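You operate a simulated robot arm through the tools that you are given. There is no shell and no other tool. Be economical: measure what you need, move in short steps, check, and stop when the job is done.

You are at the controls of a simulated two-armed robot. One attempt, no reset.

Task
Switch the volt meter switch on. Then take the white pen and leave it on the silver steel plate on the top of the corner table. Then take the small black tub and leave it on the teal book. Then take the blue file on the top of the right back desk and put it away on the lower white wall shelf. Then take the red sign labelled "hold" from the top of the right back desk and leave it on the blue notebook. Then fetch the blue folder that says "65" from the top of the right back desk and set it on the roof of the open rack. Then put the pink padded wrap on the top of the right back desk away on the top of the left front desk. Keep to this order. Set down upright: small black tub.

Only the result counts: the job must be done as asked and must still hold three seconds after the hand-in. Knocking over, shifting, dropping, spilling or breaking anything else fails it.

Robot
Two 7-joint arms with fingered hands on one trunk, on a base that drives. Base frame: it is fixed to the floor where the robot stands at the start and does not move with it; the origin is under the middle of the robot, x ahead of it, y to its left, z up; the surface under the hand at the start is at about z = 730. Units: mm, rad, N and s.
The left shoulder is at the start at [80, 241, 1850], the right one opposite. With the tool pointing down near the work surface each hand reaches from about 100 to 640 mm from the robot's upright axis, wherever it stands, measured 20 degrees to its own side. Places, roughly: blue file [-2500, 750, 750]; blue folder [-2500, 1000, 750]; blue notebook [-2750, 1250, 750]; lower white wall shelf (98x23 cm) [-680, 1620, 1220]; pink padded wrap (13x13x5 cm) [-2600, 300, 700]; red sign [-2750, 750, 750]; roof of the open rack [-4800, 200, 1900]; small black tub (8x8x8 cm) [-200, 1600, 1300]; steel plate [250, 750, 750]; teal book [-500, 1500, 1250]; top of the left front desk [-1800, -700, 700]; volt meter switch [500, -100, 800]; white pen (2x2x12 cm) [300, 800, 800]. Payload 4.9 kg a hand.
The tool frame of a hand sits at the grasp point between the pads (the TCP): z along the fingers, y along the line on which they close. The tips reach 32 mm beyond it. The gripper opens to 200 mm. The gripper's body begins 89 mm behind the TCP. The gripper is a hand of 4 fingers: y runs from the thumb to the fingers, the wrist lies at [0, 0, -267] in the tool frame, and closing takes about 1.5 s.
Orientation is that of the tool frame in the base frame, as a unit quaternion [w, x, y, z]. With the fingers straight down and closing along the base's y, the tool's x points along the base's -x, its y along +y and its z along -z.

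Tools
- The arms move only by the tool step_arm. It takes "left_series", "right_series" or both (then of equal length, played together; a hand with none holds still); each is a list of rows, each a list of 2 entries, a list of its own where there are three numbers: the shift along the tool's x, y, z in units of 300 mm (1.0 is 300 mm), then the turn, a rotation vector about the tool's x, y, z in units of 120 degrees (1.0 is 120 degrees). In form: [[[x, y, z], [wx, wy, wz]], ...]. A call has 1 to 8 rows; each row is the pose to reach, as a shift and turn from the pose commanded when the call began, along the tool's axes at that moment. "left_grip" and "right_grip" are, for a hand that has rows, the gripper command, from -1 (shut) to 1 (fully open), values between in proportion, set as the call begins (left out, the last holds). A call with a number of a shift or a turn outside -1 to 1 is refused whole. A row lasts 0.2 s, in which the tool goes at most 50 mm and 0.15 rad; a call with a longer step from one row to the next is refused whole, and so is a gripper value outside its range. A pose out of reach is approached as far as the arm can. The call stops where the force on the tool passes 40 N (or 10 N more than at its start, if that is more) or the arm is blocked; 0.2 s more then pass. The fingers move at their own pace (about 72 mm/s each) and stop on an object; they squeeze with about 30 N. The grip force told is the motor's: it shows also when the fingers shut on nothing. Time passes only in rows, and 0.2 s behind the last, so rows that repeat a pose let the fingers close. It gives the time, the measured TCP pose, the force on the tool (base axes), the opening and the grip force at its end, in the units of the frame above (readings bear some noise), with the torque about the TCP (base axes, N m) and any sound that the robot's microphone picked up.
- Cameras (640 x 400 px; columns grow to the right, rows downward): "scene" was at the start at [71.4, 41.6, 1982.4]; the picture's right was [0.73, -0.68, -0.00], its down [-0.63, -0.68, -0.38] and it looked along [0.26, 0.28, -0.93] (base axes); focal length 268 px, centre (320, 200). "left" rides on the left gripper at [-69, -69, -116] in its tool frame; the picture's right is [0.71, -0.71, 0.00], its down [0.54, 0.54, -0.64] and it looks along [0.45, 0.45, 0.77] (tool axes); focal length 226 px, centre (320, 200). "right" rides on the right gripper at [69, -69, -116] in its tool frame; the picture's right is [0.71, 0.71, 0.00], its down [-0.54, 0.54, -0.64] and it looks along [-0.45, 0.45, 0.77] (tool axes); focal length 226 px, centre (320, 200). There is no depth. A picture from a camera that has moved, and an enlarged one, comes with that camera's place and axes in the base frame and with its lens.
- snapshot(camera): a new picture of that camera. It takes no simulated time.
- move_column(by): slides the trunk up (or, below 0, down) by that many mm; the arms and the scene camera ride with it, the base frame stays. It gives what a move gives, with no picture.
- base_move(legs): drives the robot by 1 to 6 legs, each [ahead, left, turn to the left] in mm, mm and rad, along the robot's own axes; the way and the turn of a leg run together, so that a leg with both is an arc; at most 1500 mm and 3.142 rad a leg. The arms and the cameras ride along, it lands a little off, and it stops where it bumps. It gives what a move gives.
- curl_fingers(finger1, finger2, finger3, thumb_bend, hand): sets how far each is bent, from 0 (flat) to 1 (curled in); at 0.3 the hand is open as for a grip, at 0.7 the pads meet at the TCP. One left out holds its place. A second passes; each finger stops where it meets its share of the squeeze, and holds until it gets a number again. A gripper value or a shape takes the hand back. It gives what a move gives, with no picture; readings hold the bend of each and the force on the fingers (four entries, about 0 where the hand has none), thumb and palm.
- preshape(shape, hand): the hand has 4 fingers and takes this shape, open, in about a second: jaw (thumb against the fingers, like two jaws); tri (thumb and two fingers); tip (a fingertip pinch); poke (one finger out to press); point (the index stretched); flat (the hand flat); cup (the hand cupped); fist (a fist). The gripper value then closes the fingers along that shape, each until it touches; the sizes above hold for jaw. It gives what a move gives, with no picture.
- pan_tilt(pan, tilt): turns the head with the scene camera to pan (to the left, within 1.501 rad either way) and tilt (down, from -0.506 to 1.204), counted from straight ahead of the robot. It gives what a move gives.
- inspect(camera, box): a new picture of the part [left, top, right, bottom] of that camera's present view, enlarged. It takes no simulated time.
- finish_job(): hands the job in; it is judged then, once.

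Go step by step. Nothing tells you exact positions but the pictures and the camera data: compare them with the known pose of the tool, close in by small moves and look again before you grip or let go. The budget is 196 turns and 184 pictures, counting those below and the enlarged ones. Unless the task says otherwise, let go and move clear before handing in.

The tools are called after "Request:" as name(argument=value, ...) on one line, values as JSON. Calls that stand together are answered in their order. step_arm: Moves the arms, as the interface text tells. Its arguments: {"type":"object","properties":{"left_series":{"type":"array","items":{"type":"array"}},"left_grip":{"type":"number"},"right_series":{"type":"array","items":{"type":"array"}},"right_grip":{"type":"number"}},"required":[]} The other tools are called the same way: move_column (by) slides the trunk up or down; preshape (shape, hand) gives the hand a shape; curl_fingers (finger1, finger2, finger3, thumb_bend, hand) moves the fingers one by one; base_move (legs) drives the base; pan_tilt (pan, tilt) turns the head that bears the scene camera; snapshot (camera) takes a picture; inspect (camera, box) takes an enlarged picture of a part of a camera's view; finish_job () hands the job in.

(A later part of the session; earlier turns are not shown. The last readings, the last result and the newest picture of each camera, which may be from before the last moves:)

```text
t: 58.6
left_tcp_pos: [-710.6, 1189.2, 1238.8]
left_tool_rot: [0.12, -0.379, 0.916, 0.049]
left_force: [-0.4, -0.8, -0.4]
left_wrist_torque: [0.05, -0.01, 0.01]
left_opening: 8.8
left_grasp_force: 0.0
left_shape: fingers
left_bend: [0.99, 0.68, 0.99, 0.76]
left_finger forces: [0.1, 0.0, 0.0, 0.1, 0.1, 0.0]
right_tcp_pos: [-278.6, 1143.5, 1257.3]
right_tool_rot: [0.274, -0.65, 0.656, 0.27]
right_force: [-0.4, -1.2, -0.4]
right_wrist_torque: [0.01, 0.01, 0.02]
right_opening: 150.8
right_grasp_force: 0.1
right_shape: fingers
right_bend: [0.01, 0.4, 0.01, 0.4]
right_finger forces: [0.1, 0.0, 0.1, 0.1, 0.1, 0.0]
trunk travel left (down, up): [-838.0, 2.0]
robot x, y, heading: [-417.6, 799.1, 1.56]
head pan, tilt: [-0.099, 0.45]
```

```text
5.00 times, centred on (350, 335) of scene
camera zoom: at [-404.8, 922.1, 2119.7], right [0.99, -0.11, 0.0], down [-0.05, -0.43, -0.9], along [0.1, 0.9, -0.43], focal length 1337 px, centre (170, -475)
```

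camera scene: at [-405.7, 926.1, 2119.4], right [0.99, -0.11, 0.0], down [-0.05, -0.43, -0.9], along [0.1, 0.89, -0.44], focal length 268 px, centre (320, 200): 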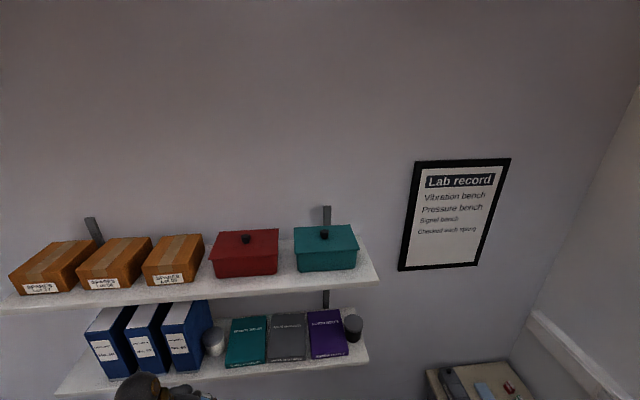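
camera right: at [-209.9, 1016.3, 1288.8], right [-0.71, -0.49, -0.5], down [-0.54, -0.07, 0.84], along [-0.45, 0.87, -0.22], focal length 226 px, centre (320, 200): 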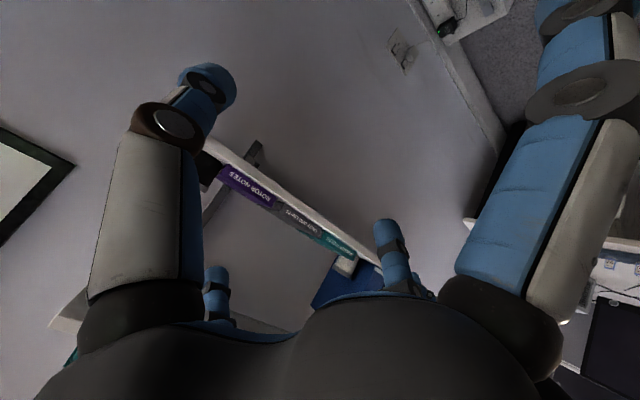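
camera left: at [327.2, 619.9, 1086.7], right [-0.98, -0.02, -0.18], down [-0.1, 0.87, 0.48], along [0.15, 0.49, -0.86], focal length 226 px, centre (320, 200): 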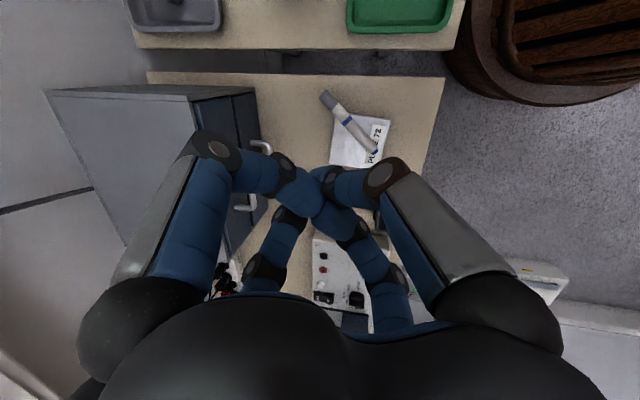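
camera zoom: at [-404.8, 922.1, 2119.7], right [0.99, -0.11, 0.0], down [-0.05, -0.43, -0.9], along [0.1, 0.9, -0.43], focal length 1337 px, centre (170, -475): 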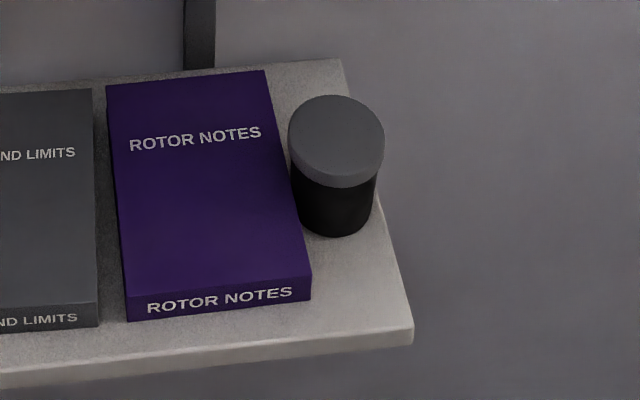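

I drive in 135 mm and bring the hand level in front of the tub.

Request:
base_move(legs=[[135, 0, 0]])

Request:
step_arm(right_series=[[[-0.11, -0.05, 0.082], [0, 0, 0]], [[-0.22, -0.1, 0.164], [0, 0, 0]], [[-0.33, -0.15, 0.246], [0, 0, 0]], [[-0.44, -0.2, 0.328], [0, 0, 0]], [[-0.545, -0.25, 0.408], [0, 0, 0]], [[-0.545, -0.25, 0.408], [0, 0, 0]]])

Request:
snapshot(camera="right")

Request:
snapshot(camera="scene")

```text
t: 59.9
left_tcp_pos: [-710.2, 1320.4, 1239.7]
left_tool_rot: [0.121, -0.379, 0.916, 0.051]
left_force: [0.3, -0.5, 0.6]
left_wrist_torque: [0.08, -0.01, -0.01]
left_opening: 8.4
left_grasp_force: 0.0
left_shape: fingers
left_bend: [0.99, 0.68, 0.99, 0.76]
left_finger forces: [0.1, 0.1, 0.0, 0.0, 0.0, 0.0]
right_tcp_pos: [-277.1, 1275.0, 1257.1]
right_tool_rot: [0.275, -0.649, 0.655, 0.271]
right_force: [-0.2, -1.2, -0.5]
right_wrist_torque: [0.03, -0.02, 0.04]
right_opening: 151.1
right_grasp_force: 0.0
right_shape: fingers
right_bend: [0.01, 0.4, 0.01, 0.4]
right_finger forces: [0.0, 0.0, 0.1, 0.1, 0.0, 0.0]
trunk travel left (down, up): [-838.0, 2.0]
robot x, y, heading: [-416.8, 936.6, 1.566]
head pan, tilt: [-0.099, 0.45]
```

```text
t: 61.3
left_tcp_pos: [-709.8, 1323.0, 1238.2]
left_tool_rot: [0.12, -0.379, 0.916, 0.05]
left_force: [0.5, -1.1, -0.4]
left_wrist_torque: [-0.03, 0.03, 0.02]
left_opening: 8.7
left_grasp_force: 0.0
left_shape: fingers
left_bend: [0.99, 0.68, 0.99, 0.76]
left_finger forces: [0.0, 0.0, 0.1, 0.0, 0.0, 0.1]
right_tcp_pos: [-199.2, 1481.4, 1287.2]
right_tool_rot: [0.273, -0.65, 0.656, 0.27]
right_force: [0.1, -1.0, 0.9]
right_wrist_torque: [-0.01, -0.01, 0.01]
right_opening: 151.2
right_grasp_force: 0.1
right_shape: fingers
right_bend: [0.01, 0.4, 0.01, 0.4]
right_finger forces: [0.0, 0.0, 0.0, 0.0, 0.0, 0.1]
trunk travel left (down, up): [-838.0, 2.0]
robot x, y, heading: [-415.7, 939.6, 1.56]
head pan, tilt: [-0.099, 0.45]
```

```text
123 pictures are left
camera right: at [-130.2, 1350.6, 1319.2], right [-0.71, -0.49, -0.5], down [-0.54, -0.07, 0.84], along [-0.45, 0.87, -0.22], focal length 226 px, centre (320, 200)
```

right: 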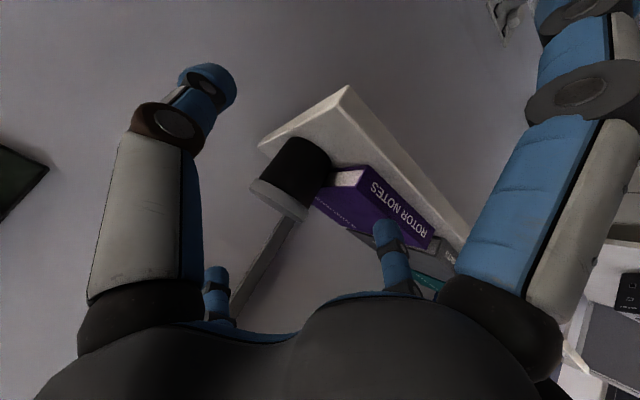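

```text
122 pictures are left
camera scene: at [-403.9, 1056.8, 2119.7], right [0.99, -0.11, 0.0], down [-0.05, -0.43, -0.9], along [0.1, 0.9, -0.43], focal length 268 px, centre (320, 200)
```

scene: 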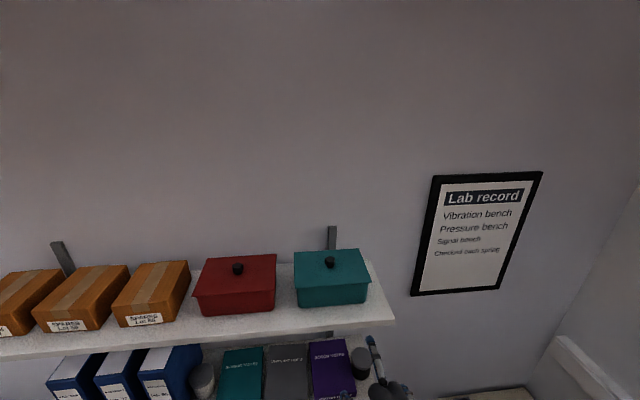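

Request:
inspect(camera="right", box=[220, 70, 400, 240])

```text
2.35 times, centred on (310, 155) of right
camera zoom: at [-130.2, 1350.6, 1319.2], right [-0.71, -0.49, -0.5], down [-0.54, -0.07, 0.84], along [-0.45, 0.87, -0.22], focal length 532 px, centre (344, 306)
```

zoom: 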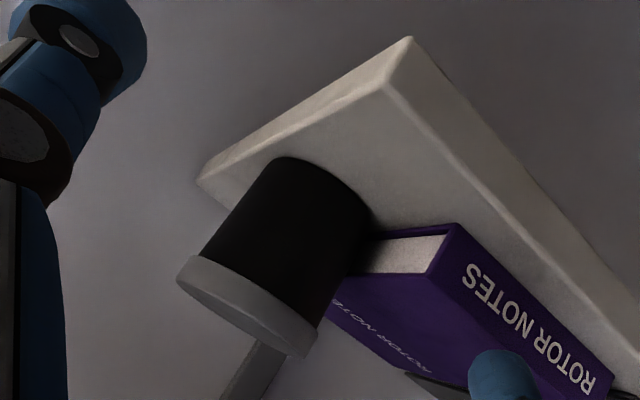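

The tub's axis is at about (-210,1594). I move in horizontally so that it comes between thumb and finger 2.

Request:
step_arm(right_series=[[[-0.06, 0.037, 0.06], [0, 0, 0]], [[-0.13, 0.037, 0.13], [0, 0, 0]], [[-0.19, 0.037, 0.19], [0, 0, 0]], [[-0.25, 0.037, 0.253], [0, 0, 0]], [[-0.25, 0.037, 0.253], [0, 0, 0]]])

Request:
snapshot(camera="right")

Request:
inspect(camera="scene", box=[290, 320, 430, 400])

```text
t: 62.5
left_tcp_pos: [-710.8, 1324.5, 1237.7]
left_tool_rot: [0.121, -0.379, 0.916, 0.05]
left_force: [-0.2, -0.7, -1.1]
left_wrist_torque: [-0.02, 0.0, 0.01]
left_opening: 9.0
left_grasp_force: 0.0
left_shape: fingers
left_bend: [0.99, 0.68, 0.99, 0.76]
left_finger forces: [0.0, 0.1, 0.1, 0.0, 0.0, 0.0]
right_tcp_pos: [-211.4, 1586.8, 1285.7]
right_tool_rot: [0.273, -0.65, 0.656, 0.269]
right_force: [-0.2, -3.0, -1.0]
right_wrist_torque: [-0.26, -0.02, 0.03]
right_opening: 152.2
right_grasp_force: 1.1
right_shape: fingers
right_bend: [0.0, 0.4, 0.01, 0.4]
right_finger forces: [2.8, 0.1, 0.0, 0.1, 0.1, 0.1]
trunk travel left (down, up): [-838.0, 2.0]
robot x, y, heading: [-414.1, 937.6, 1.564]
head pan, tilt: [-0.099, 0.45]
```

```text
120 pictures are left
camera right: at [-142.0, 1455.4, 1319.2], right [-0.71, -0.49, -0.5], down [-0.54, -0.07, 0.84], along [-0.45, 0.87, -0.22], focal length 226 px, centre (320, 200)
```

right: 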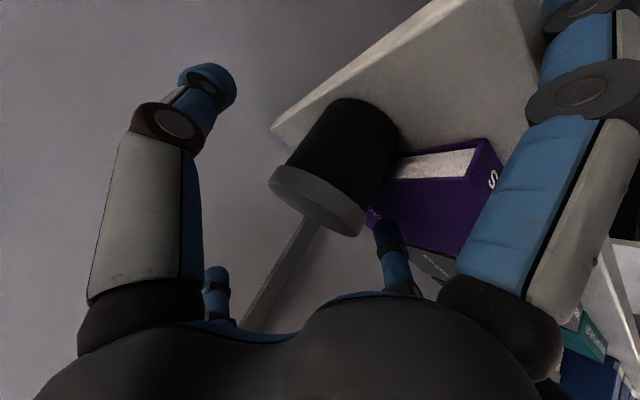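

```text
4.57 times, centred on (360, 360) of scene
camera zoom: at [-404.6, 1057.4, 2119.6], right [0.99, -0.11, 0.0], down [-0.05, -0.43, -0.9], along [0.1, 0.9, -0.43], focal length 1223 px, centre (137, -531)
```

zoom: 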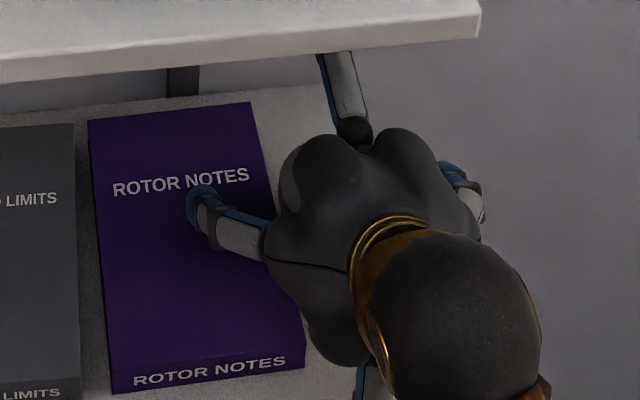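

The tub is between the fingers; the lower finger lightly touches the shelf edge. I ease back 8 mm and close the pinch.

Request:
step_arm(right_series=[[[0.028, -0.006, -0.01], [0, 0, 0]], [[0.028, -0.006, -0.01], [0, 0, 0]]])

Request:
curl_fingers(hand="right", finger2=0.8, thumb_bend=0.8)

Request:
snapshot(camera="right")

```text
t: 63.1
left_tcp_pos: [-711.4, 1326.8, 1236.3]
left_tool_rot: [0.121, -0.378, 0.917, 0.05]
left_force: [-0.4, -0.2, -0.9]
left_wrist_torque: [0.0, 0.0, 0.0]
left_opening: 8.9
left_grasp_force: 0.1
left_shape: fingers
left_bend: [0.99, 0.68, 0.99, 0.76]
left_finger forces: [0.0, 0.0, 0.1, 0.1, 0.0, 0.1]
right_tcp_pos: [-209.1, 1579.3, 1281.7]
right_tool_rot: [0.273, -0.65, 0.657, 0.269]
right_force: [1.4, -0.2, 0.0]
right_wrist_torque: [-0.03, 0.0, 0.02]
right_opening: 151.6
right_grasp_force: 0.1
right_shape: fingers
right_bend: [0.0, 0.4, 0.01, 0.4]
right_finger forces: [0.0, 0.1, 0.0, 0.0, 0.1, 0.1]
trunk travel left (down, up): [-838.0, 2.0]
robot x, y, heading: [-413.2, 938.5, 1.563]
head pan, tilt: [-0.099, 0.45]
```

```text
t: 64.1
left_tcp_pos: [-711.1, 1325.4, 1237.6]
left_tool_rot: [0.121, -0.378, 0.916, 0.051]
left_force: [-0.3, -0.4, 0.4]
left_wrist_torque: [-0.01, -0.01, -0.02]
left_opening: 8.8
left_grasp_force: 0.0
left_shape: fingers
left_bend: [0.99, 0.68, 0.99, 0.76]
left_finger forces: [0.0, 0.0, 0.1, 0.0, 0.0, 0.1]
right_tcp_pos: [-208.9, 1578.6, 1280.7]
right_tool_rot: [0.274, -0.649, 0.657, 0.268]
right_force: [2.0, -0.6, 1.7]
right_wrist_torque: [0.03, 0.02, -0.05]
right_opening: 127.6
right_grasp_force: 20.9
right_shape: fingers
right_bend: [0.0, 0.53, 0.01, 0.67]
right_finger forces: [0.0, 18.8, 0.0, 0.0, 22.7, 0.0]
trunk travel left (down, up): [-838.0, 2.0]
robot x, y, heading: [-413.1, 935.7, 1.561]
head pan, tilt: [-0.099, 0.45]
```

```text
118 pictures are left
camera right: at [-139.1, 1448.1, 1315.0], right [-0.71, -0.49, -0.5], down [-0.54, -0.07, 0.84], along [-0.45, 0.87, -0.22], focal length 226 px, centre (320, 200)
```

right: 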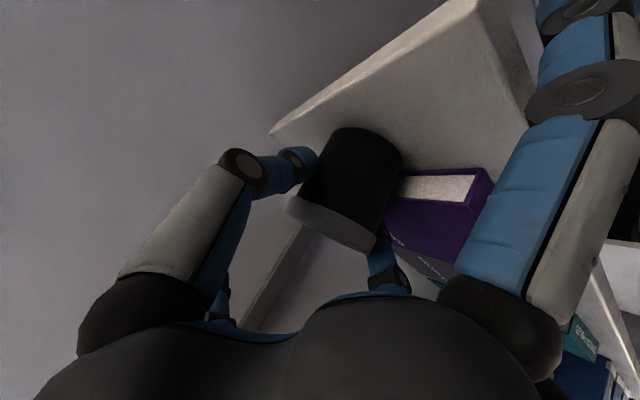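

Held with about 20 N. I lift 30 mm and draw straight back out of the shelf.

Request:
step_arm(right_series=[[[-0.04, 0, -0.04], [0, 0, 0]], [[-0.076, 0, -0.076], [0, 0, 0]], [[-0.076, 0, -0.076], [0, 0, 0]], [[0.0, 0, -0.15], [0, 0, 0]], [[0.1, 0, -0.25], [0, 0, 0]], [[0.2, 0, -0.35], [0, 0, 0]], [[0.3, 0, -0.45], [0, 0, 0]], [[0.37, 0, -0.52], [0, 0, 0]]])

Request:
snapshot(camera="right")

Request:
snapshot(camera="scene")

```text
t: 65.9
left_tcp_pos: [-709.9, 1324.0, 1238.9]
left_tool_rot: [0.122, -0.378, 0.916, 0.049]
left_force: [-0.3, 0.2, 0.1]
left_wrist_torque: [0.0, -0.01, -0.02]
left_opening: 8.9
left_grasp_force: 0.1
left_shape: fingers
left_bend: [0.99, 0.68, 0.99, 0.76]
left_finger forces: [0.0, 0.1, 0.0, 0.1, 0.1, 0.0]
right_tcp_pos: [-210.0, 1388.2, 1314.8]
right_tool_rot: [0.273, -0.65, 0.656, 0.27]
right_force: [-0.4, -0.3, -1.3]
right_wrist_torque: [0.02, -0.03, 0.01]
right_opening: 127.6
right_grasp_force: 20.8
right_shape: fingers
right_bend: [0.0, 0.53, 0.01, 0.67]
right_finger forces: [0.1, 20.1, 0.1, 0.0, 21.1, 0.0]
trunk travel left (down, up): [-838.0, 2.0]
robot x, y, heading: [-417.5, 938.1, 1.565]
head pan, tilt: [-0.099, 0.45]
```

```text
117 pictures are left
camera right: at [-141.7, 1257.7, 1346.8], right [-0.71, -0.49, -0.5], down [-0.54, -0.07, 0.84], along [-0.45, 0.87, -0.22], focal length 226 px, centre (320, 200)
```

right: 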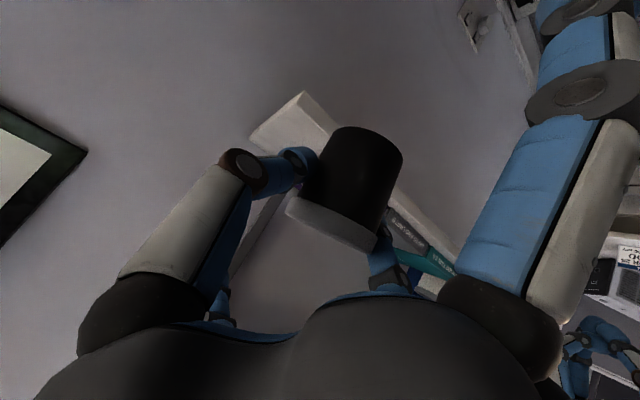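

```text
116 pictures are left
camera scene: at [-403.6, 1056.0, 2119.7], right [0.99, -0.11, 0.0], down [-0.05, -0.43, -0.9], along [0.1, 0.9, -0.43], focal length 268 px, centre (320, 200)
```

scene: 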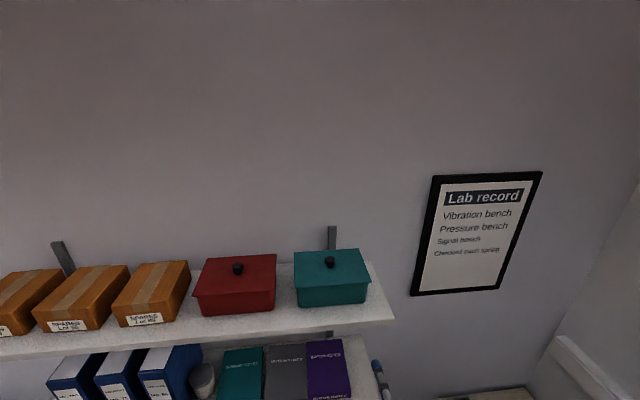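

The tub is upright in the hand, its axis about 12 mm toward -x of the TCP and its base 62 mm below it. I drive left so it comes in front of the teal book.

Request:
base_move(legs=[[0, 347, 0]])

Request:
snapshot(camera="right")

Request:
pan_tilt(pan=-0.25, tilt=0.8)

Request:
snapshot(camera="scene")

```text
t: 68.2
left_tcp_pos: [-1054.3, 1331.1, 1237.3]
left_tool_rot: [0.12, -0.376, 0.917, 0.049]
left_force: [1.7, 0.7, 0.3]
left_wrist_torque: [-0.02, 0.04, 0.03]
left_opening: 8.8
left_grasp_force: 0.1
left_shape: fingers
left_bend: [0.99, 0.68, 0.99, 0.76]
left_finger forces: [0.1, 0.1, 0.1, 0.0, 0.0, 0.0]
right_tcp_pos: [-554.5, 1394.1, 1311.9]
right_tool_rot: [0.273, -0.647, 0.659, 0.27]
right_force: [0.6, 0.4, -1.3]
right_wrist_torque: [-0.02, 0.01, 0.05]
right_opening: 127.9
right_grasp_force: 20.9
right_shape: fingers
right_bend: [0.0, 0.53, 0.01, 0.67]
right_finger forces: [0.1, 20.1, 0.0, 0.0, 21.3, 0.0]
trunk travel left (down, up): [-838.0, 2.0]
robot x, y, heading: [-764.8, 940.5, 1.555]
head pan, tilt: [-0.099, 0.45]
```

```text
115 pictures are left
camera right: at [-486.2, 1262.1, 1345.7], right [-0.72, -0.49, -0.5], down [-0.54, -0.07, 0.84], along [-0.44, 0.87, -0.22], focal length 226 px, centre (320, 200)
```

right: 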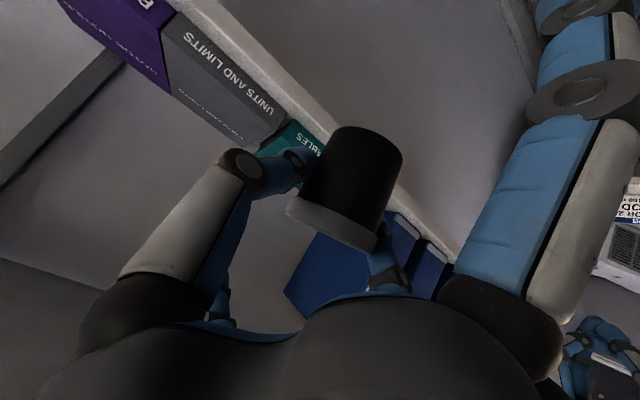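

```text
t: 69.0
left_tcp_pos: [-1056.4, 1332.2, 1238.6]
left_tool_rot: [0.121, -0.376, 0.917, 0.049]
left_force: [0.3, -0.1, 1.1]
left_wrist_torque: [0.01, -0.01, 0.01]
left_opening: 8.8
left_grasp_force: 0.0
left_shape: fingers
left_bend: [0.99, 0.68, 0.99, 0.76]
left_finger forces: [0.1, 0.0, 0.0, 0.0, 0.0, 0.1]
right_tcp_pos: [-556.6, 1394.1, 1313.4]
right_tool_rot: [0.273, -0.649, 0.658, 0.268]
right_force: [-0.8, -0.6, -1.7]
right_wrist_torque: [0.01, -0.02, 0.0]
right_opening: 127.6
right_grasp_force: 20.8
right_shape: fingers
right_bend: [0.0, 0.53, 0.01, 0.67]
right_finger forces: [0.1, 20.1, 0.1, 0.0, 21.2, 0.0]
trunk travel left (down, up): [-838.0, 2.0]
robot x, y, heading: [-766.4, 942.3, 1.554]
head pan, tilt: [-0.25, 0.799]
```

```text
114 pictures are left
camera scene: at [-741.5, 1049.3, 2089.2], right [0.97, -0.26, 0.0], down [-0.19, -0.69, -0.7], along [0.18, 0.67, -0.72], focal length 268 px, centre (320, 200)
```

scene: 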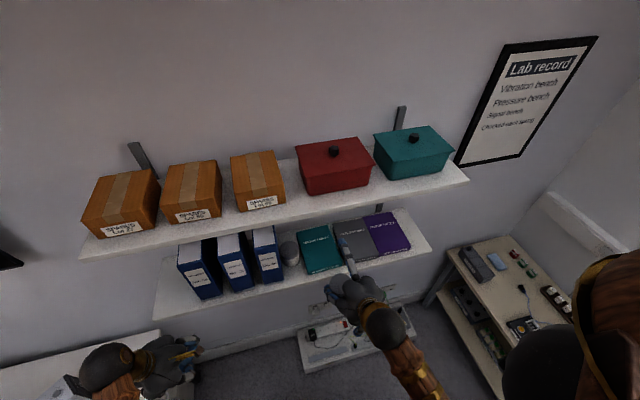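

I go in horizontally over the book at the same height as the tested withdrawal.

Request:
step_arm(right_series=[[[-0.1, 0, 0.085], [0, 0, 0]], [[-0.19, 0, 0.175], [0, 0, 0]], [[-0.28, 0, 0.265], [0, 0, 0]], [[-0.37, 0, 0.355], [0, 0, 0]], [[-0.457, 0, 0.443], [0, 0, 0]], [[-0.457, 0, 0.443], [0, 0, 0]]])

Request:
snapshot(camera="right")

Request:
inspect(camera="scene", box=[260, 210, 400, 310])

```text
t: 70.4
left_tcp_pos: [-1057.9, 1329.2, 1238.1]
left_tool_rot: [0.122, -0.376, 0.917, 0.05]
left_force: [0.1, -0.6, 0.7]
left_wrist_torque: [0.02, -0.02, 0.01]
left_opening: 9.0
left_grasp_force: 0.1
left_shape: fingers
left_bend: [0.99, 0.68, 0.99, 0.76]
left_finger forces: [0.0, 0.1, 0.1, 0.0, 0.1, 0.0]
right_tcp_pos: [-553.4, 1583.2, 1319.1]
right_tool_rot: [0.274, -0.648, 0.658, 0.269]
right_force: [-1.1, -3.7, -1.8]
right_wrist_torque: [-0.18, 0.02, -0.03]
right_opening: 130.0
right_grasp_force: 21.9
right_shape: fingers
right_bend: [0.0, 0.53, 0.01, 0.67]
right_finger forces: [2.7, 20.1, 0.0, 0.1, 21.2, 0.0]
trunk travel left (down, up): [-838.0, 2.0]
robot x, y, heading: [-762.3, 941.0, 1.557]
head pan, tilt: [-0.25, 0.799]
```

```text
113 pictures are left
camera right: at [-484.9, 1451.5, 1351.5], right [-0.71, -0.49, -0.5], down [-0.54, -0.07, 0.84], along [-0.44, 0.87, -0.22], focal length 226 px, centre (320, 200)
```

right: 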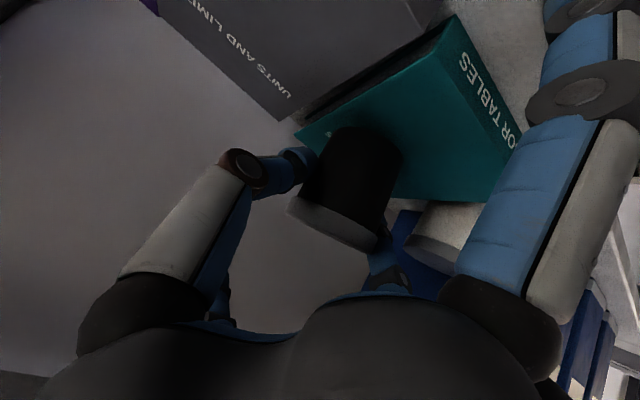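

```text
4.00 times, centred on (330, 260) of scene
camera zoom: at [-742.2, 1045.4, 2089.3], right [0.97, -0.26, 0.0], down [-0.19, -0.69, -0.7], along [0.18, 0.67, -0.72], focal length 1070 px, centre (280, -40)
```

zoom: 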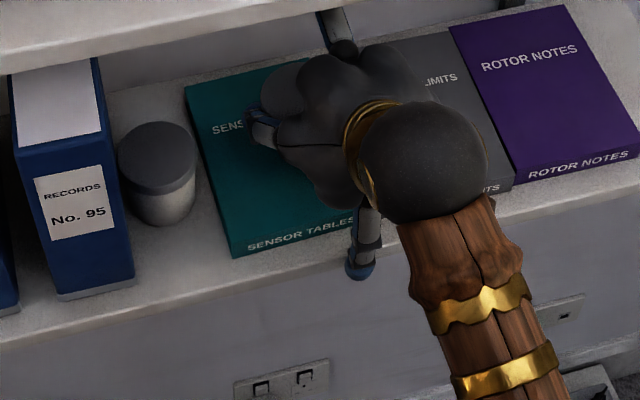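

The tub should sit about 18 mm more to -x to be well on the book. I shift it and lower gently.

Request:
step_arm(right_series=[[[0.014, 0.03, -0.014], [0, 0, 0]], [[0.014, 0.06, -0.014], [0, 0, 0]], [[0.024, 0.06, -0.004], [0, 0, 0]], [[0.033, 0.06, 0.005], [0, 0, 0]], [[0.042, 0.06, 0.014], [0, 0, 0]], [[0.042, 0.06, 0.014], [0, 0, 0]]])

Request:
inspect(camera="right", box=[260, 0, 540, 260])

```text
t: 71.8
left_tcp_pos: [-1057.5, 1330.8, 1237.2]
left_tool_rot: [0.121, -0.376, 0.917, 0.05]
left_force: [-0.4, 0.9, -0.8]
left_wrist_torque: [-0.02, -0.01, 0.01]
left_opening: 9.0
left_grasp_force: 0.1
left_shape: fingers
left_bend: [0.99, 0.68, 0.99, 0.76]
left_finger forces: [0.1, 0.1, 0.0, 0.0, 0.1, 0.0]
right_tcp_pos: [-571.6, 1579.1, 1305.3]
right_tool_rot: [0.274, -0.648, 0.658, 0.268]
right_force: [1.6, -0.2, 5.5]
right_wrist_torque: [0.06, 0.23, 0.01]
right_opening: 127.8
right_grasp_force: 20.4
right_shape: fingers
right_bend: [0.0, 0.53, 0.01, 0.67]
right_finger forces: [0.1, 19.3, 0.0, 0.0, 21.9, 0.0]
trunk travel left (down, up): [-838.0, 2.0]
robot x, y, heading: [-765.7, 944.6, 1.557]
head pan, tilt: [-0.25, 0.799]
```

```text
1.54 times, centred on (400, 130) of right
camera zoom: at [-504.0, 1447.1, 1338.5], right [-0.71, -0.49, -0.5], down [-0.54, -0.07, 0.84], along [-0.44, 0.87, -0.22], focal length 348 px, centre (197, 308)
```

zoom: 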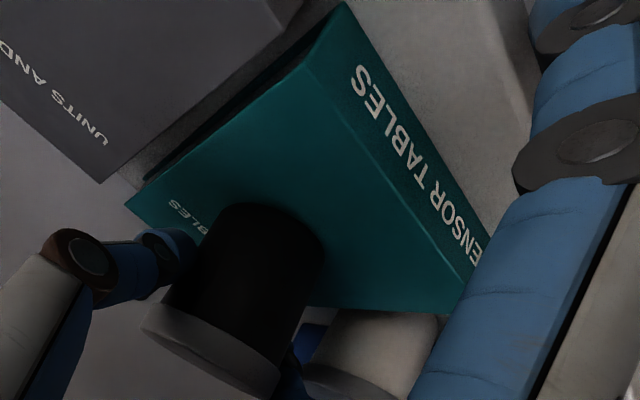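

The tub rests on the book (5 N contact). I open the thumb well and finger 2 only a little, as the jar is next to it.

Request:
curl_fingers(hand="right", finger2=0.49, thumb_bend=0.5)

Request:
inspect(camera="right", box=[260, 0, 540, 260])

```text
t: 72.8
left_tcp_pos: [-1056.6, 1331.4, 1237.2]
left_tool_rot: [0.122, -0.376, 0.917, 0.05]
left_force: [-0.2, -0.2, -0.1]
left_wrist_torque: [0.01, -0.01, -0.01]
left_opening: 8.7
left_grasp_force: 0.0
left_shape: fingers
left_bend: [0.99, 0.68, 0.99, 0.76]
left_finger forces: [0.1, 0.0, 0.0, 0.1, 0.1, 0.1]
right_tcp_pos: [-570.9, 1578.1, 1306.1]
right_tool_rot: [0.273, -0.648, 0.658, 0.268]
right_force: [0.0, -0.4, -0.1]
right_wrist_torque: [-0.04, -0.02, 0.01]
right_opening: 140.1
right_grasp_force: 0.1
right_shape: fingers
right_bend: [0.0, 0.49, 0.01, 0.5]
right_finger forces: [0.0, 0.0, 0.0, 0.0, 0.0, 0.0]
trunk travel left (down, up): [-838.0, 2.0]
robot x, y, heading: [-764.8, 944.1, 1.554]
head pan, tilt: [-0.25, 0.799]
```

```text
1.54 times, centred on (400, 130) of right
camera zoom: at [-504.2, 1447.6, 1338.0], right [-0.71, -0.49, -0.5], down [-0.54, -0.06, 0.84], along [-0.44, 0.87, -0.22], focal length 348 px, centre (197, 308)
```

zoom: 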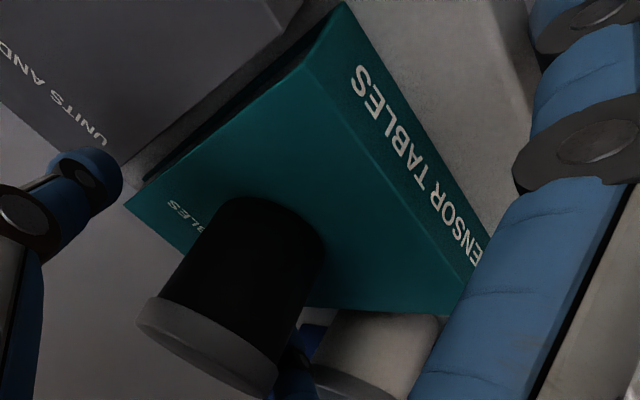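

Released. I withdraw straight back.

Request:
step_arm(right_series=[[[0.07, 0, -0.07], [0, 0, 0]], [[0.17, 0, -0.17], [0, 0, 0]], [[0.27, 0, -0.27], [0, 0, 0]], [[0.37, 0, -0.37], [0, 0, 0]], [[0.47, 0, -0.47], [0, 0, 0]], [[0.47, 0, -0.47], [0, 0, 0]]])

Request:
inspect(camera="scene", box=[150, 210, 440, 320])

```text
t: 74.2
left_tcp_pos: [-1057.7, 1330.1, 1236.6]
left_tool_rot: [0.121, -0.376, 0.917, 0.048]
left_force: [0.2, 0.7, -0.4]
left_wrist_torque: [-0.01, 0.04, 0.0]
left_opening: 8.6
left_grasp_force: 0.1
left_shape: fingers
left_bend: [0.99, 0.68, 0.99, 0.76]
left_finger forces: [0.1, 0.0, 0.1, 0.0, 0.0, 0.1]
right_tcp_pos: [-575.9, 1377.7, 1305.6]
right_tool_rot: [0.275, -0.647, 0.658, 0.27]
right_force: [1.2, -0.6, -1.1]
right_wrist_torque: [0.03, 0.01, 0.01]
right_opening: 140.1
right_grasp_force: 0.1
right_shape: fingers
right_bend: [0.0, 0.49, 0.01, 0.5]
right_finger forces: [0.0, 0.0, 0.0, 0.0, 0.0, 0.0]
trunk travel left (down, up): [-838.0, 2.0]
robot x, y, heading: [-763.1, 942.3, 1.556]
head pan, tilt: [-0.25, 0.799]
```

```text
2.21 times, centred on (295, 265) of scene
camera zoom: at [-741.9, 1048.8, 2089.1], right [0.97, -0.26, 0.0], down [-0.19, -0.69, -0.7], along [0.18, 0.67, -0.72], focal length 590 px, centre (375, 57)
```

zoom: 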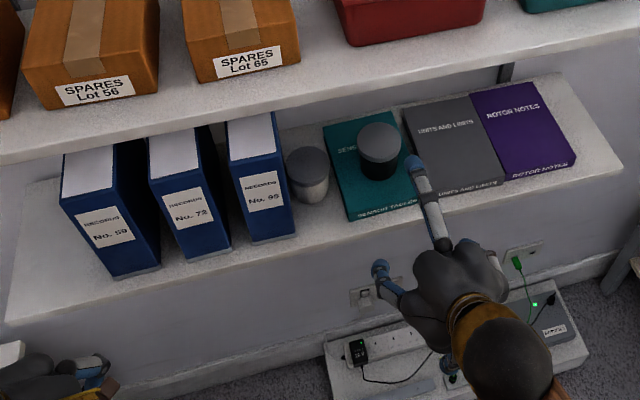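

The tub stands upright on the teal book. Now I back away and turn to face the back of the room for the blue file.

Request:
base_move(legs=[[-300, 0, 0], [0, 0, 1.5708]])

Request:
pan_tilt(pan=0.0, tilt=0.45)

Request:
snapshot(camera="scene")

```text
t: 80.1
left_tcp_pos: [-1160.4, 345.7, 1236.7]
left_tool_rot: [-0.051, 0.913, -0.386, -0.12]
left_force: [0.8, -0.4, 0.0]
left_wrist_torque: [-0.03, 0.01, 0.0]
left_opening: 9.0
left_grasp_force: 0.1
left_shape: fingers
left_bend: [0.99, 0.68, 0.99, 0.76]
left_finger forces: [0.0, 0.0, 0.1, 0.1, 0.0, 0.0]
right_tcp_pos: [-1205.9, 826.9, 1305.7]
right_tool_rot: [-0.004, 0.923, -0.01, -0.384]
right_force: [0.2, 0.0, -1.1]
right_wrist_torque: [0.0, 0.02, -0.01]
right_opening: 140.0
right_grasp_force: 0.1
right_shape: fingers
right_bend: [0.0, 0.49, 0.01, 0.5]
right_finger forces: [0.1, 0.0, 0.0, 0.0, 0.1, 0.0]
trunk travel left (down, up): [-838.0, 2.0]
robot x, y, heading: [-769.4, 638.3, 3.118]
head pan, tilt: [-0.25, 0.799]
```

```text
t: 81.0
left_tcp_pos: [-1161.7, 345.7, 1237.0]
left_tool_rot: [-0.051, 0.913, -0.386, -0.119]
left_force: [-0.5, -0.4, -0.2]
left_wrist_torque: [-0.05, 0.0, 0.03]
left_opening: 8.9
left_grasp_force: 0.0
left_shape: fingers
left_bend: [0.99, 0.68, 0.99, 0.76]
left_finger forces: [0.0, 0.0, 0.0, 0.0, 0.0, 0.1]
right_tcp_pos: [-1206.2, 827.0, 1305.2]
right_tool_rot: [-0.005, 0.923, -0.01, -0.384]
right_force: [0.4, 0.8, -0.1]
right_wrist_torque: [0.03, -0.02, 0.0]
right_opening: 140.1
right_grasp_force: 0.0
right_shape: fingers
right_bend: [0.0, 0.49, 0.01, 0.5]
right_finger forces: [0.0, 0.1, 0.0, 0.1, 0.0, 0.0]
trunk travel left (down, up): [-838.0, 2.0]
robot x, y, heading: [-772.3, 635.0, 3.126]
head pan, tilt: [0.0, 0.45]
```

```text
108 pictures are left
camera scene: at [-889.9, 636.6, 2119.5], right [0.02, 1.0, 0.0], down [0.44, -0.01, -0.9], along [-0.9, 0.02, -0.44], focal length 268 px, centre (320, 200)
```

scene: 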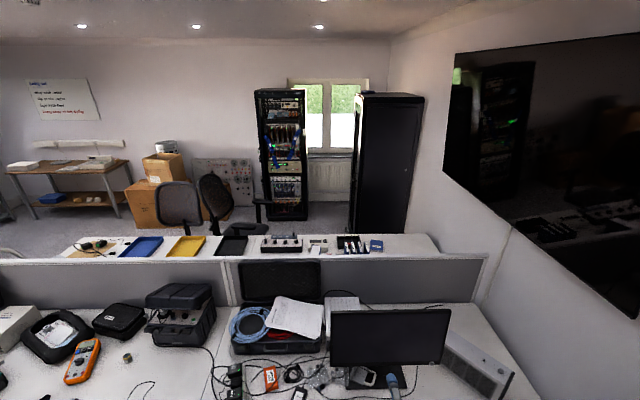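

The target desk lies behind a partition beyond the near desk. I look around for a route to its far side.

Request:
pan_tilt(pan=0.9, tilt=0.5)

Request:
snapshot(camera="scene")

Request:
pan_tilt(pan=1.5, tilt=0.4)

Request:
snapshot(camera="scene")

```text
t: 82.2
left_tcp_pos: [-1161.1, 347.0, 1236.5]
left_tool_rot: [-0.051, 0.913, -0.385, -0.12]
left_force: [0.0, -0.5, 0.2]
left_wrist_torque: [0.0, 0.03, 0.01]
left_opening: 9.1
left_grasp_force: 0.0
left_shape: fingers
left_bend: [0.99, 0.68, 0.99, 0.76]
left_finger forces: [0.1, 0.0, 0.0, 0.0, 0.1, 0.0]
right_tcp_pos: [-1206.4, 827.7, 1305.6]
right_tool_rot: [-0.005, 0.923, -0.01, -0.384]
right_force: [-0.5, -0.2, 0.8]
right_wrist_torque: [-0.02, -0.02, 0.01]
right_opening: 140.1
right_grasp_force: 0.0
right_shape: fingers
right_bend: [0.0, 0.49, 0.01, 0.5]
right_finger forces: [0.0, 0.0, 0.0, 0.0, 0.0, 0.0]
trunk travel left (down, up): [-838.0, 2.0]
robot x, y, heading: [-769.9, 633.2, 3.119]
head pan, tilt: [0.901, 0.499]
```

```text
107 pictures are left
camera scene: at [-856.1, 564.7, 2115.1], right [-0.77, 0.64, 0.0], down [0.31, 0.37, -0.88], along [-0.56, -0.68, -0.48], focal length 268 px, centre (320, 200)
```

scene: 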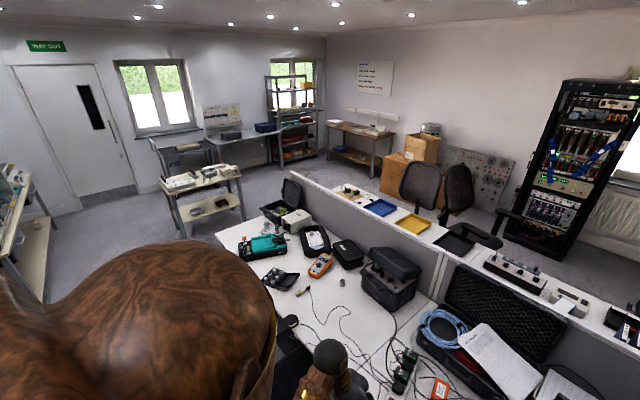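

```text
t: 83.2
left_tcp_pos: [-1162.5, 346.8, 1237.7]
left_tool_rot: [-0.052, 0.913, -0.386, -0.119]
left_force: [-1.0, -0.3, 1.0]
left_wrist_torque: [-0.03, -0.01, 0.01]
left_opening: 9.0
left_grasp_force: 0.1
left_shape: fingers
left_bend: [0.99, 0.68, 0.99, 0.76]
left_finger forces: [0.0, 0.0, 0.0, 0.0, 0.0, 0.1]
right_tcp_pos: [-1204.8, 827.4, 1305.6]
right_tool_rot: [-0.005, 0.924, -0.009, -0.383]
right_force: [0.4, 0.1, 0.0]
right_wrist_torque: [-0.01, -0.02, 0.02]
right_opening: 139.9
right_grasp_force: 0.1
right_shape: fingers
right_bend: [0.0, 0.49, 0.01, 0.5]
right_finger forces: [0.0, 0.0, 0.0, 0.1, 0.0, 0.0]
trunk travel left (down, up): [-838.0, 2.0]
robot x, y, heading: [-768.0, 636.5, 3.117]
head pan, tilt: [1.499, 0.4]
```

```text
106 pictures are left
camera scene: at [-806.7, 542.5, 2124.2], right [-1.0, 0.09, 0.0], down [0.04, 0.39, -0.92], along [-0.09, -0.92, -0.39], focal length 268 px, centre (320, 200)
```

scene: 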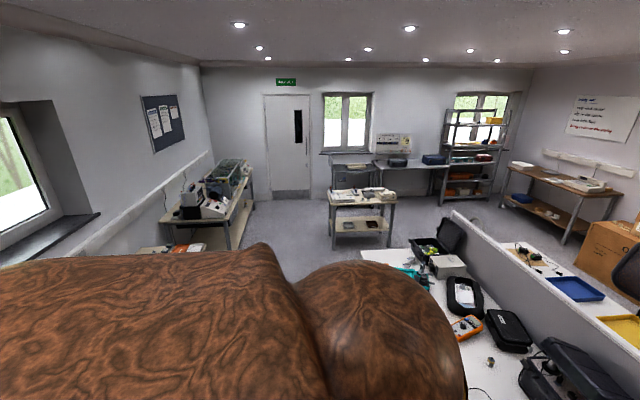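

A route exists round the far (-y) end of the desk island, with chairs behind it. I check the floor near here with the left-hand camera for a chair seen earlier.

Request:
snapshot(camera="left")

Request:
pan_tilt(pan=0.75, tilt=1.15)

Request:
snapshot(camera="scene")

```text
105 pictures are left
camera left: at [-1136.1, 418.5, 1367.6], right [0.98, 0.0, -0.18], down [0.09, -0.87, 0.48], along [-0.16, -0.49, -0.86], focal length 226 px, centre (320, 200)
```

left: 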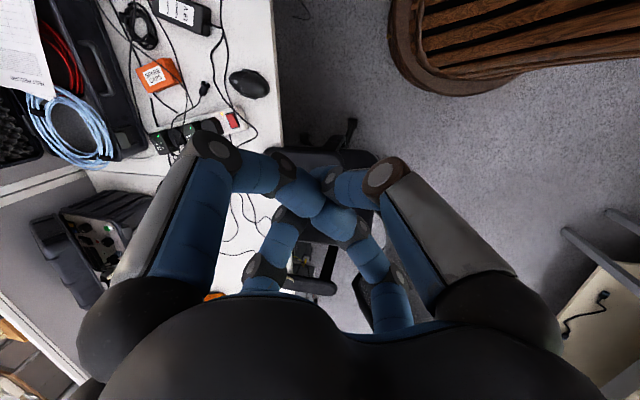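

```text
t: 84.2
left_tcp_pos: [-1161.0, 345.5, 1236.7]
left_tool_rot: [-0.052, 0.913, -0.386, -0.12]
left_force: [0.8, 0.4, -0.4]
left_wrist_torque: [0.02, 0.0, 0.0]
left_opening: 8.9
left_grasp_force: 0.0
left_shape: fingers
left_bend: [0.99, 0.68, 0.99, 0.76]
left_finger forces: [0.0, 0.0, 0.0, 0.0, 0.0, 0.0]
right_tcp_pos: [-1204.9, 827.2, 1306.2]
right_tool_rot: [-0.005, 0.924, -0.01, -0.383]
right_force: [-0.1, 0.8, 1.1]
right_wrist_torque: [-0.01, 0.04, 0.0]
right_opening: 140.2
right_grasp_force: 0.0
right_shape: fingers
right_bend: [0.0, 0.49, 0.01, 0.5]
right_finger forces: [0.0, 0.0, 0.1, 0.0, 0.0, 0.0]
trunk travel left (down, up): [-838.0, 2.0]
robot x, y, heading: [-766.9, 636.3, 3.121]
head pan, tilt: [0.75, 1.15]
```

```text
104 pictures are left
camera scene: at [-842.3, 594.9, 2064.3], right [-0.67, 0.74, 0.0], down [0.68, 0.61, -0.41], along [-0.3, -0.27, -0.91], focal length 268 px, centre (320, 200)
```

scene: 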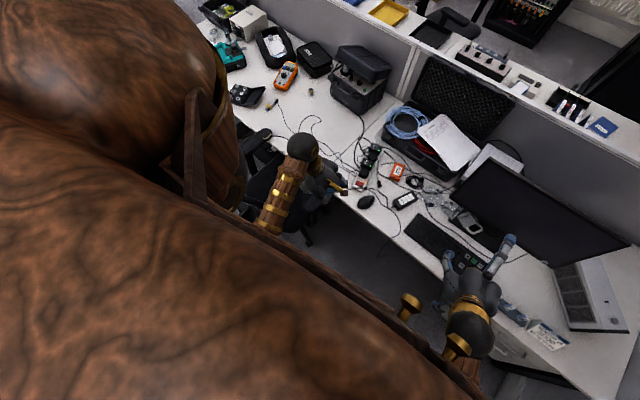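

There is a chair at the desk front (about x -1350…-1050). I drive back to x≈-330 and then along the aisle toward -y.

Request:
base_move(legs=[[-430, 0, 0], [0, 1500, 0], [0, 1040, 0]])

Request:
pan_tilt(pan=0.0, tilt=0.6)

Request:
snapshot(camera="scene")

```text
t: 98.7
left_tcp_pos: [-747.1, -2182.9, 1236.5]
left_tool_rot: [-0.05, 0.918, -0.374, -0.12]
left_force: [-0.1, 0.1, 0.1]
left_wrist_torque: [0.01, 0.05, -0.04]
left_opening: 8.8
left_grasp_force: 0.1
left_shape: fingers
left_bend: [0.99, 0.68, 0.99, 0.76]
left_finger forces: [0.0, 0.0, 0.0, 0.0, 0.1, 0.0]
right_tcp_pos: [-803.2, -1701.6, 1305.6]
right_tool_rot: [0.001, 0.923, 0.002, -0.384]
right_force: [-0.1, 0.1, 0.0]
right_wrist_torque: [-0.02, -0.02, -0.01]
right_opening: 139.9
right_grasp_force: 0.0
right_shape: fingers
right_bend: [0.0, 0.49, 0.01, 0.5]
right_finger forces: [0.0, 0.0, 0.0, 0.0, 0.0, 0.1]
trunk travel left (down, up): [-838.0, 2.0]
robot x, y, heading: [-363.3, -1885.2, -3.136]
head pan, tilt: [0.75, 1.15]
```

```text
t: 99.8
left_tcp_pos: [-746.8, -2184.1, 1237.1]
left_tool_rot: [-0.05, 0.918, -0.373, -0.12]
left_force: [-0.1, -0.1, 0.6]
left_wrist_torque: [-0.02, 0.0, -0.02]
left_opening: 8.9
left_grasp_force: 0.0
left_shape: fingers
left_bend: [0.99, 0.68, 0.99, 0.76]
left_finger forces: [0.0, 0.1, 0.0, 0.0, 0.0, 0.1]
right_tcp_pos: [-804.5, -1703.9, 1304.4]
right_tool_rot: [0.0, 0.924, 0.001, -0.383]
right_force: [0.5, -0.2, -0.9]
right_wrist_torque: [0.02, -0.03, 0.0]
right_opening: 140.0
right_grasp_force: 0.1
right_shape: fingers
right_bend: [0.0, 0.49, 0.01, 0.5]
right_finger forces: [0.0, 0.1, 0.0, 0.1, 0.0, 0.0]
trunk travel left (down, up): [-838.0, 2.0]
robot x, y, heading: [-364.6, -1884.5, -3.137]
head pan, tilt: [0.0, 0.6]
```

```text
103 pictures are left
camera scene: at [-479.8, -1886.1, 2105.9], right [-0.01, 1.0, 0.0], down [0.57, 0.0, -0.82], along [-0.82, -0.01, -0.57], focal length 268 px, centre (320, 200)
```

scene: 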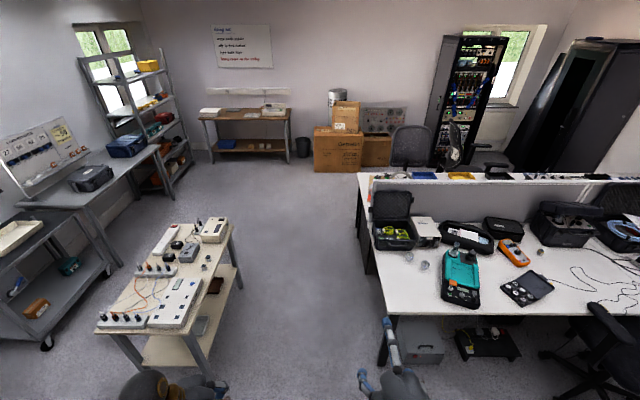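

The corridor centre is at y≈-2070 between the island end and the small table. I shift there, drive ahead to x≈-2900, and look at the chairs and boxes.

Request:
base_move(legs=[[0, 180, 0], [1500, 0, 0], [1050, 0, 0]])

Request:
pan_tilt(pan=-0.5, tilt=0.75)

Request:
snapshot(camera="scene")

Request:
pan_tilt(pan=-1.2, tilt=0.75)

Request:
snapshot(camera="scene")

```text
t: 113.3
left_tcp_pos: [-3266.6, -2374.3, 1237.6]
left_tool_rot: [-0.049, 0.918, -0.376, -0.121]
left_force: [0.8, -0.1, -1.1]
left_wrist_torque: [0.01, 0.02, 0.01]
left_opening: 8.9
left_grasp_force: 0.0
left_shape: fingers
left_bend: [0.99, 0.68, 0.99, 0.76]
left_finger forces: [0.0, 0.0, 0.0, 0.0, 0.0, 0.0]
right_tcp_pos: [-3323.0, -1893.8, 1306.2]
right_tool_rot: [0.0, 0.923, 0.001, -0.384]
right_force: [-0.3, -0.2, 0.5]
right_wrist_torque: [0.0, 0.01, -0.02]
right_opening: 139.9
right_grasp_force: 0.1
right_shape: fingers
right_bend: [0.0, 0.49, 0.01, 0.5]
right_finger forces: [0.1, 0.0, 0.0, 0.1, 0.1, 0.0]
trunk travel left (down, up): [-838.0, 2.0]
robot x, y, heading: [-2883.0, -2075.4, -3.138]
head pan, tilt: [0.0, 0.6]
```

```text
t: 114.2
left_tcp_pos: [-3268.0, -2373.1, 1237.0]
left_tool_rot: [-0.05, 0.918, -0.376, -0.12]
left_force: [0.1, 0.2, 0.2]
left_wrist_torque: [-0.01, 0.0, 0.02]
left_opening: 8.7
left_grasp_force: 0.0
left_shape: fingers
left_bend: [0.99, 0.68, 0.99, 0.76]
left_finger forces: [0.0, 0.0, 0.0, 0.1, 0.1, 0.0]
right_tcp_pos: [-3324.3, -1893.1, 1304.5]
right_tool_rot: [-0.001, 0.924, 0.0, -0.383]
right_force: [-0.3, -0.6, 0.1]
right_wrist_torque: [-0.02, -0.01, 0.0]
right_opening: 140.0
right_grasp_force: 0.1
right_shape: fingers
right_bend: [0.0, 0.49, 0.01, 0.5]
right_finger forces: [0.0, 0.0, 0.0, 0.0, 0.0, 0.0]
trunk travel left (down, up): [-838.0, 2.0]
robot x, y, heading: [-2883.0, -2076.6, -3.145]
head pan, tilt: [-0.499, 0.75]
```

```text
102 pictures are left
camera scene: at [-2985.4, -2037.4, 2093.1], right [0.48, 0.88, 0.0], down [0.6, -0.32, -0.73], along [-0.64, 0.35, -0.68], focal length 268 px, centre (320, 200)
```

scene: 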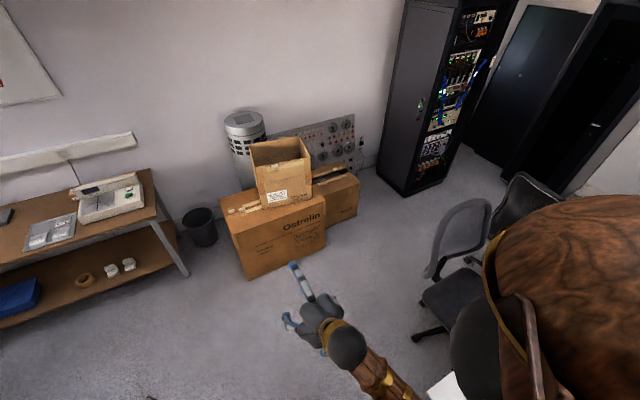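

```text
t: 115.3
left_tcp_pos: [-3266.8, -2373.9, 1237.8]
left_tool_rot: [-0.051, 0.918, -0.375, -0.12]
left_force: [-0.7, -0.7, 0.2]
left_wrist_torque: [0.01, 0.02, -0.01]
left_opening: 8.8
left_grasp_force: 0.0
left_shape: fingers
left_bend: [0.99, 0.68, 0.99, 0.76]
left_finger forces: [0.0, 0.0, 0.1, 0.0, 0.0, 0.1]
right_tcp_pos: [-3323.5, -1892.9, 1305.2]
right_tool_rot: [-0.001, 0.924, 0.001, -0.383]
right_force: [0.6, -0.6, 0.5]
right_wrist_torque: [-0.01, -0.01, 0.0]
right_opening: 140.0
right_grasp_force: 0.0
right_shape: fingers
right_bend: [0.0, 0.49, 0.01, 0.5]
right_finger forces: [0.0, 0.0, 0.0, 0.0, 0.1, 0.0]
trunk travel left (down, up): [-838.0, 2.0]
robot x, y, heading: [-2881.5, -2074.4, -3.135]
head pan, tilt: [-1.201, 0.75]
```

```text
101 pictures are left
camera scene: at [-2941.6, -1999.8, 2093.1], right [0.93, 0.36, 0.0], down [0.25, -0.64, -0.73], along [-0.27, 0.68, -0.68], focal length 268 px, centre (320, 200)
```

scene: 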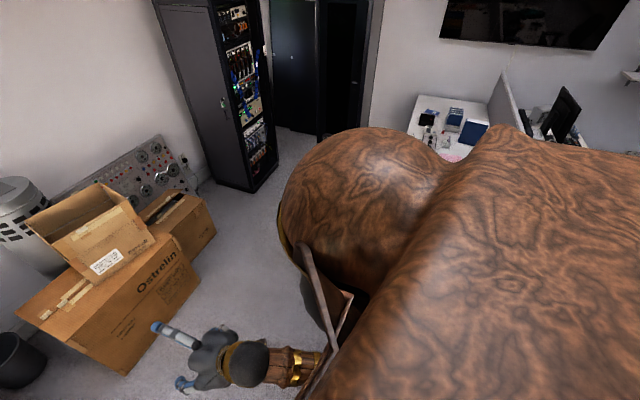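

The gap between chairs (x ≥ -3570) and boxes (x ≤ -4380) is centred at x≈-3975. I drive there and turn to face +y.

Request:
base_move(legs=[[1093, 0, 0], [0, 0, -1.5708]])

Request:
pan_tilt(pan=-0.3, tilt=0.8)

Request:
snapshot(camera="scene")

```text
t: 124.7
left_tcp_pos: [-4274.3, -1692.3, 1237.4]
left_tool_rot: [0.121, -0.38, 0.916, 0.049]
left_force: [0.6, -0.7, -0.8]
left_wrist_torque: [-0.01, -0.01, 0.0]
left_opening: 9.1
left_grasp_force: 0.1
left_shape: fingers
left_bend: [0.99, 0.68, 0.99, 0.76]
left_finger forces: [0.0, 0.0, 0.2, 0.0, 0.1, 0.1]
right_tcp_pos: [-3792.5, -1642.3, 1305.7]
right_tool_rot: [0.273, -0.65, 0.656, 0.27]
right_force: [0.7, 0.1, 0.4]
right_wrist_torque: [-0.03, 0.0, 0.01]
right_opening: 140.0
right_grasp_force: 0.0
right_shape: fingers
right_bend: [0.0, 0.49, 0.01, 0.5]
right_finger forces: [0.0, 0.1, 0.1, 0.0, 0.0, 0.0]
trunk travel left (down, up): [-838.0, 2.0]
robot x, y, heading: [-3979.0, -2080.2, 1.561]
head pan, tilt: [-1.201, 0.75]
```

```text
t: 125.9
left_tcp_pos: [-4274.4, -1693.5, 1237.7]
left_tool_rot: [0.121, -0.379, 0.916, 0.049]
left_force: [-0.3, 0.5, 0.3]
left_wrist_torque: [0.03, -0.01, -0.02]
left_opening: 9.0
left_grasp_force: 0.1
left_shape: fingers
left_bend: [0.99, 0.68, 0.99, 0.76]
left_finger forces: [0.0, 0.0, 0.0, 0.0, 0.0, 0.0]
right_tcp_pos: [-3793.9, -1643.1, 1305.2]
right_tool_rot: [0.273, -0.65, 0.656, 0.27]
right_force: [-0.1, 0.1, 0.6]
right_wrist_torque: [0.01, 0.0, -0.02]
right_opening: 140.1
right_grasp_force: 0.0
right_shape: fingers
right_bend: [0.0, 0.49, 0.01, 0.5]
right_finger forces: [0.1, 0.1, 0.1, 0.0, 0.1, 0.0]
trunk travel left (down, up): [-838.0, 2.0]
robot x, y, heading: [-3979.8, -2079.7, 1.563]
head pan, tilt: [-0.3, 0.799]
```

```text
100 pictures are left
camera scene: at [-3953.6, -1973.6, 2089.1], right [0.95, -0.3, 0.0], down [-0.22, -0.68, -0.7], along [0.21, 0.66, -0.72], focal length 268 px, centre (320, 200)
```

scene: 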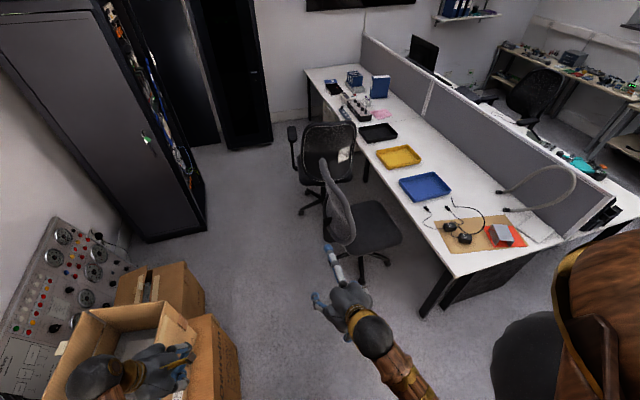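

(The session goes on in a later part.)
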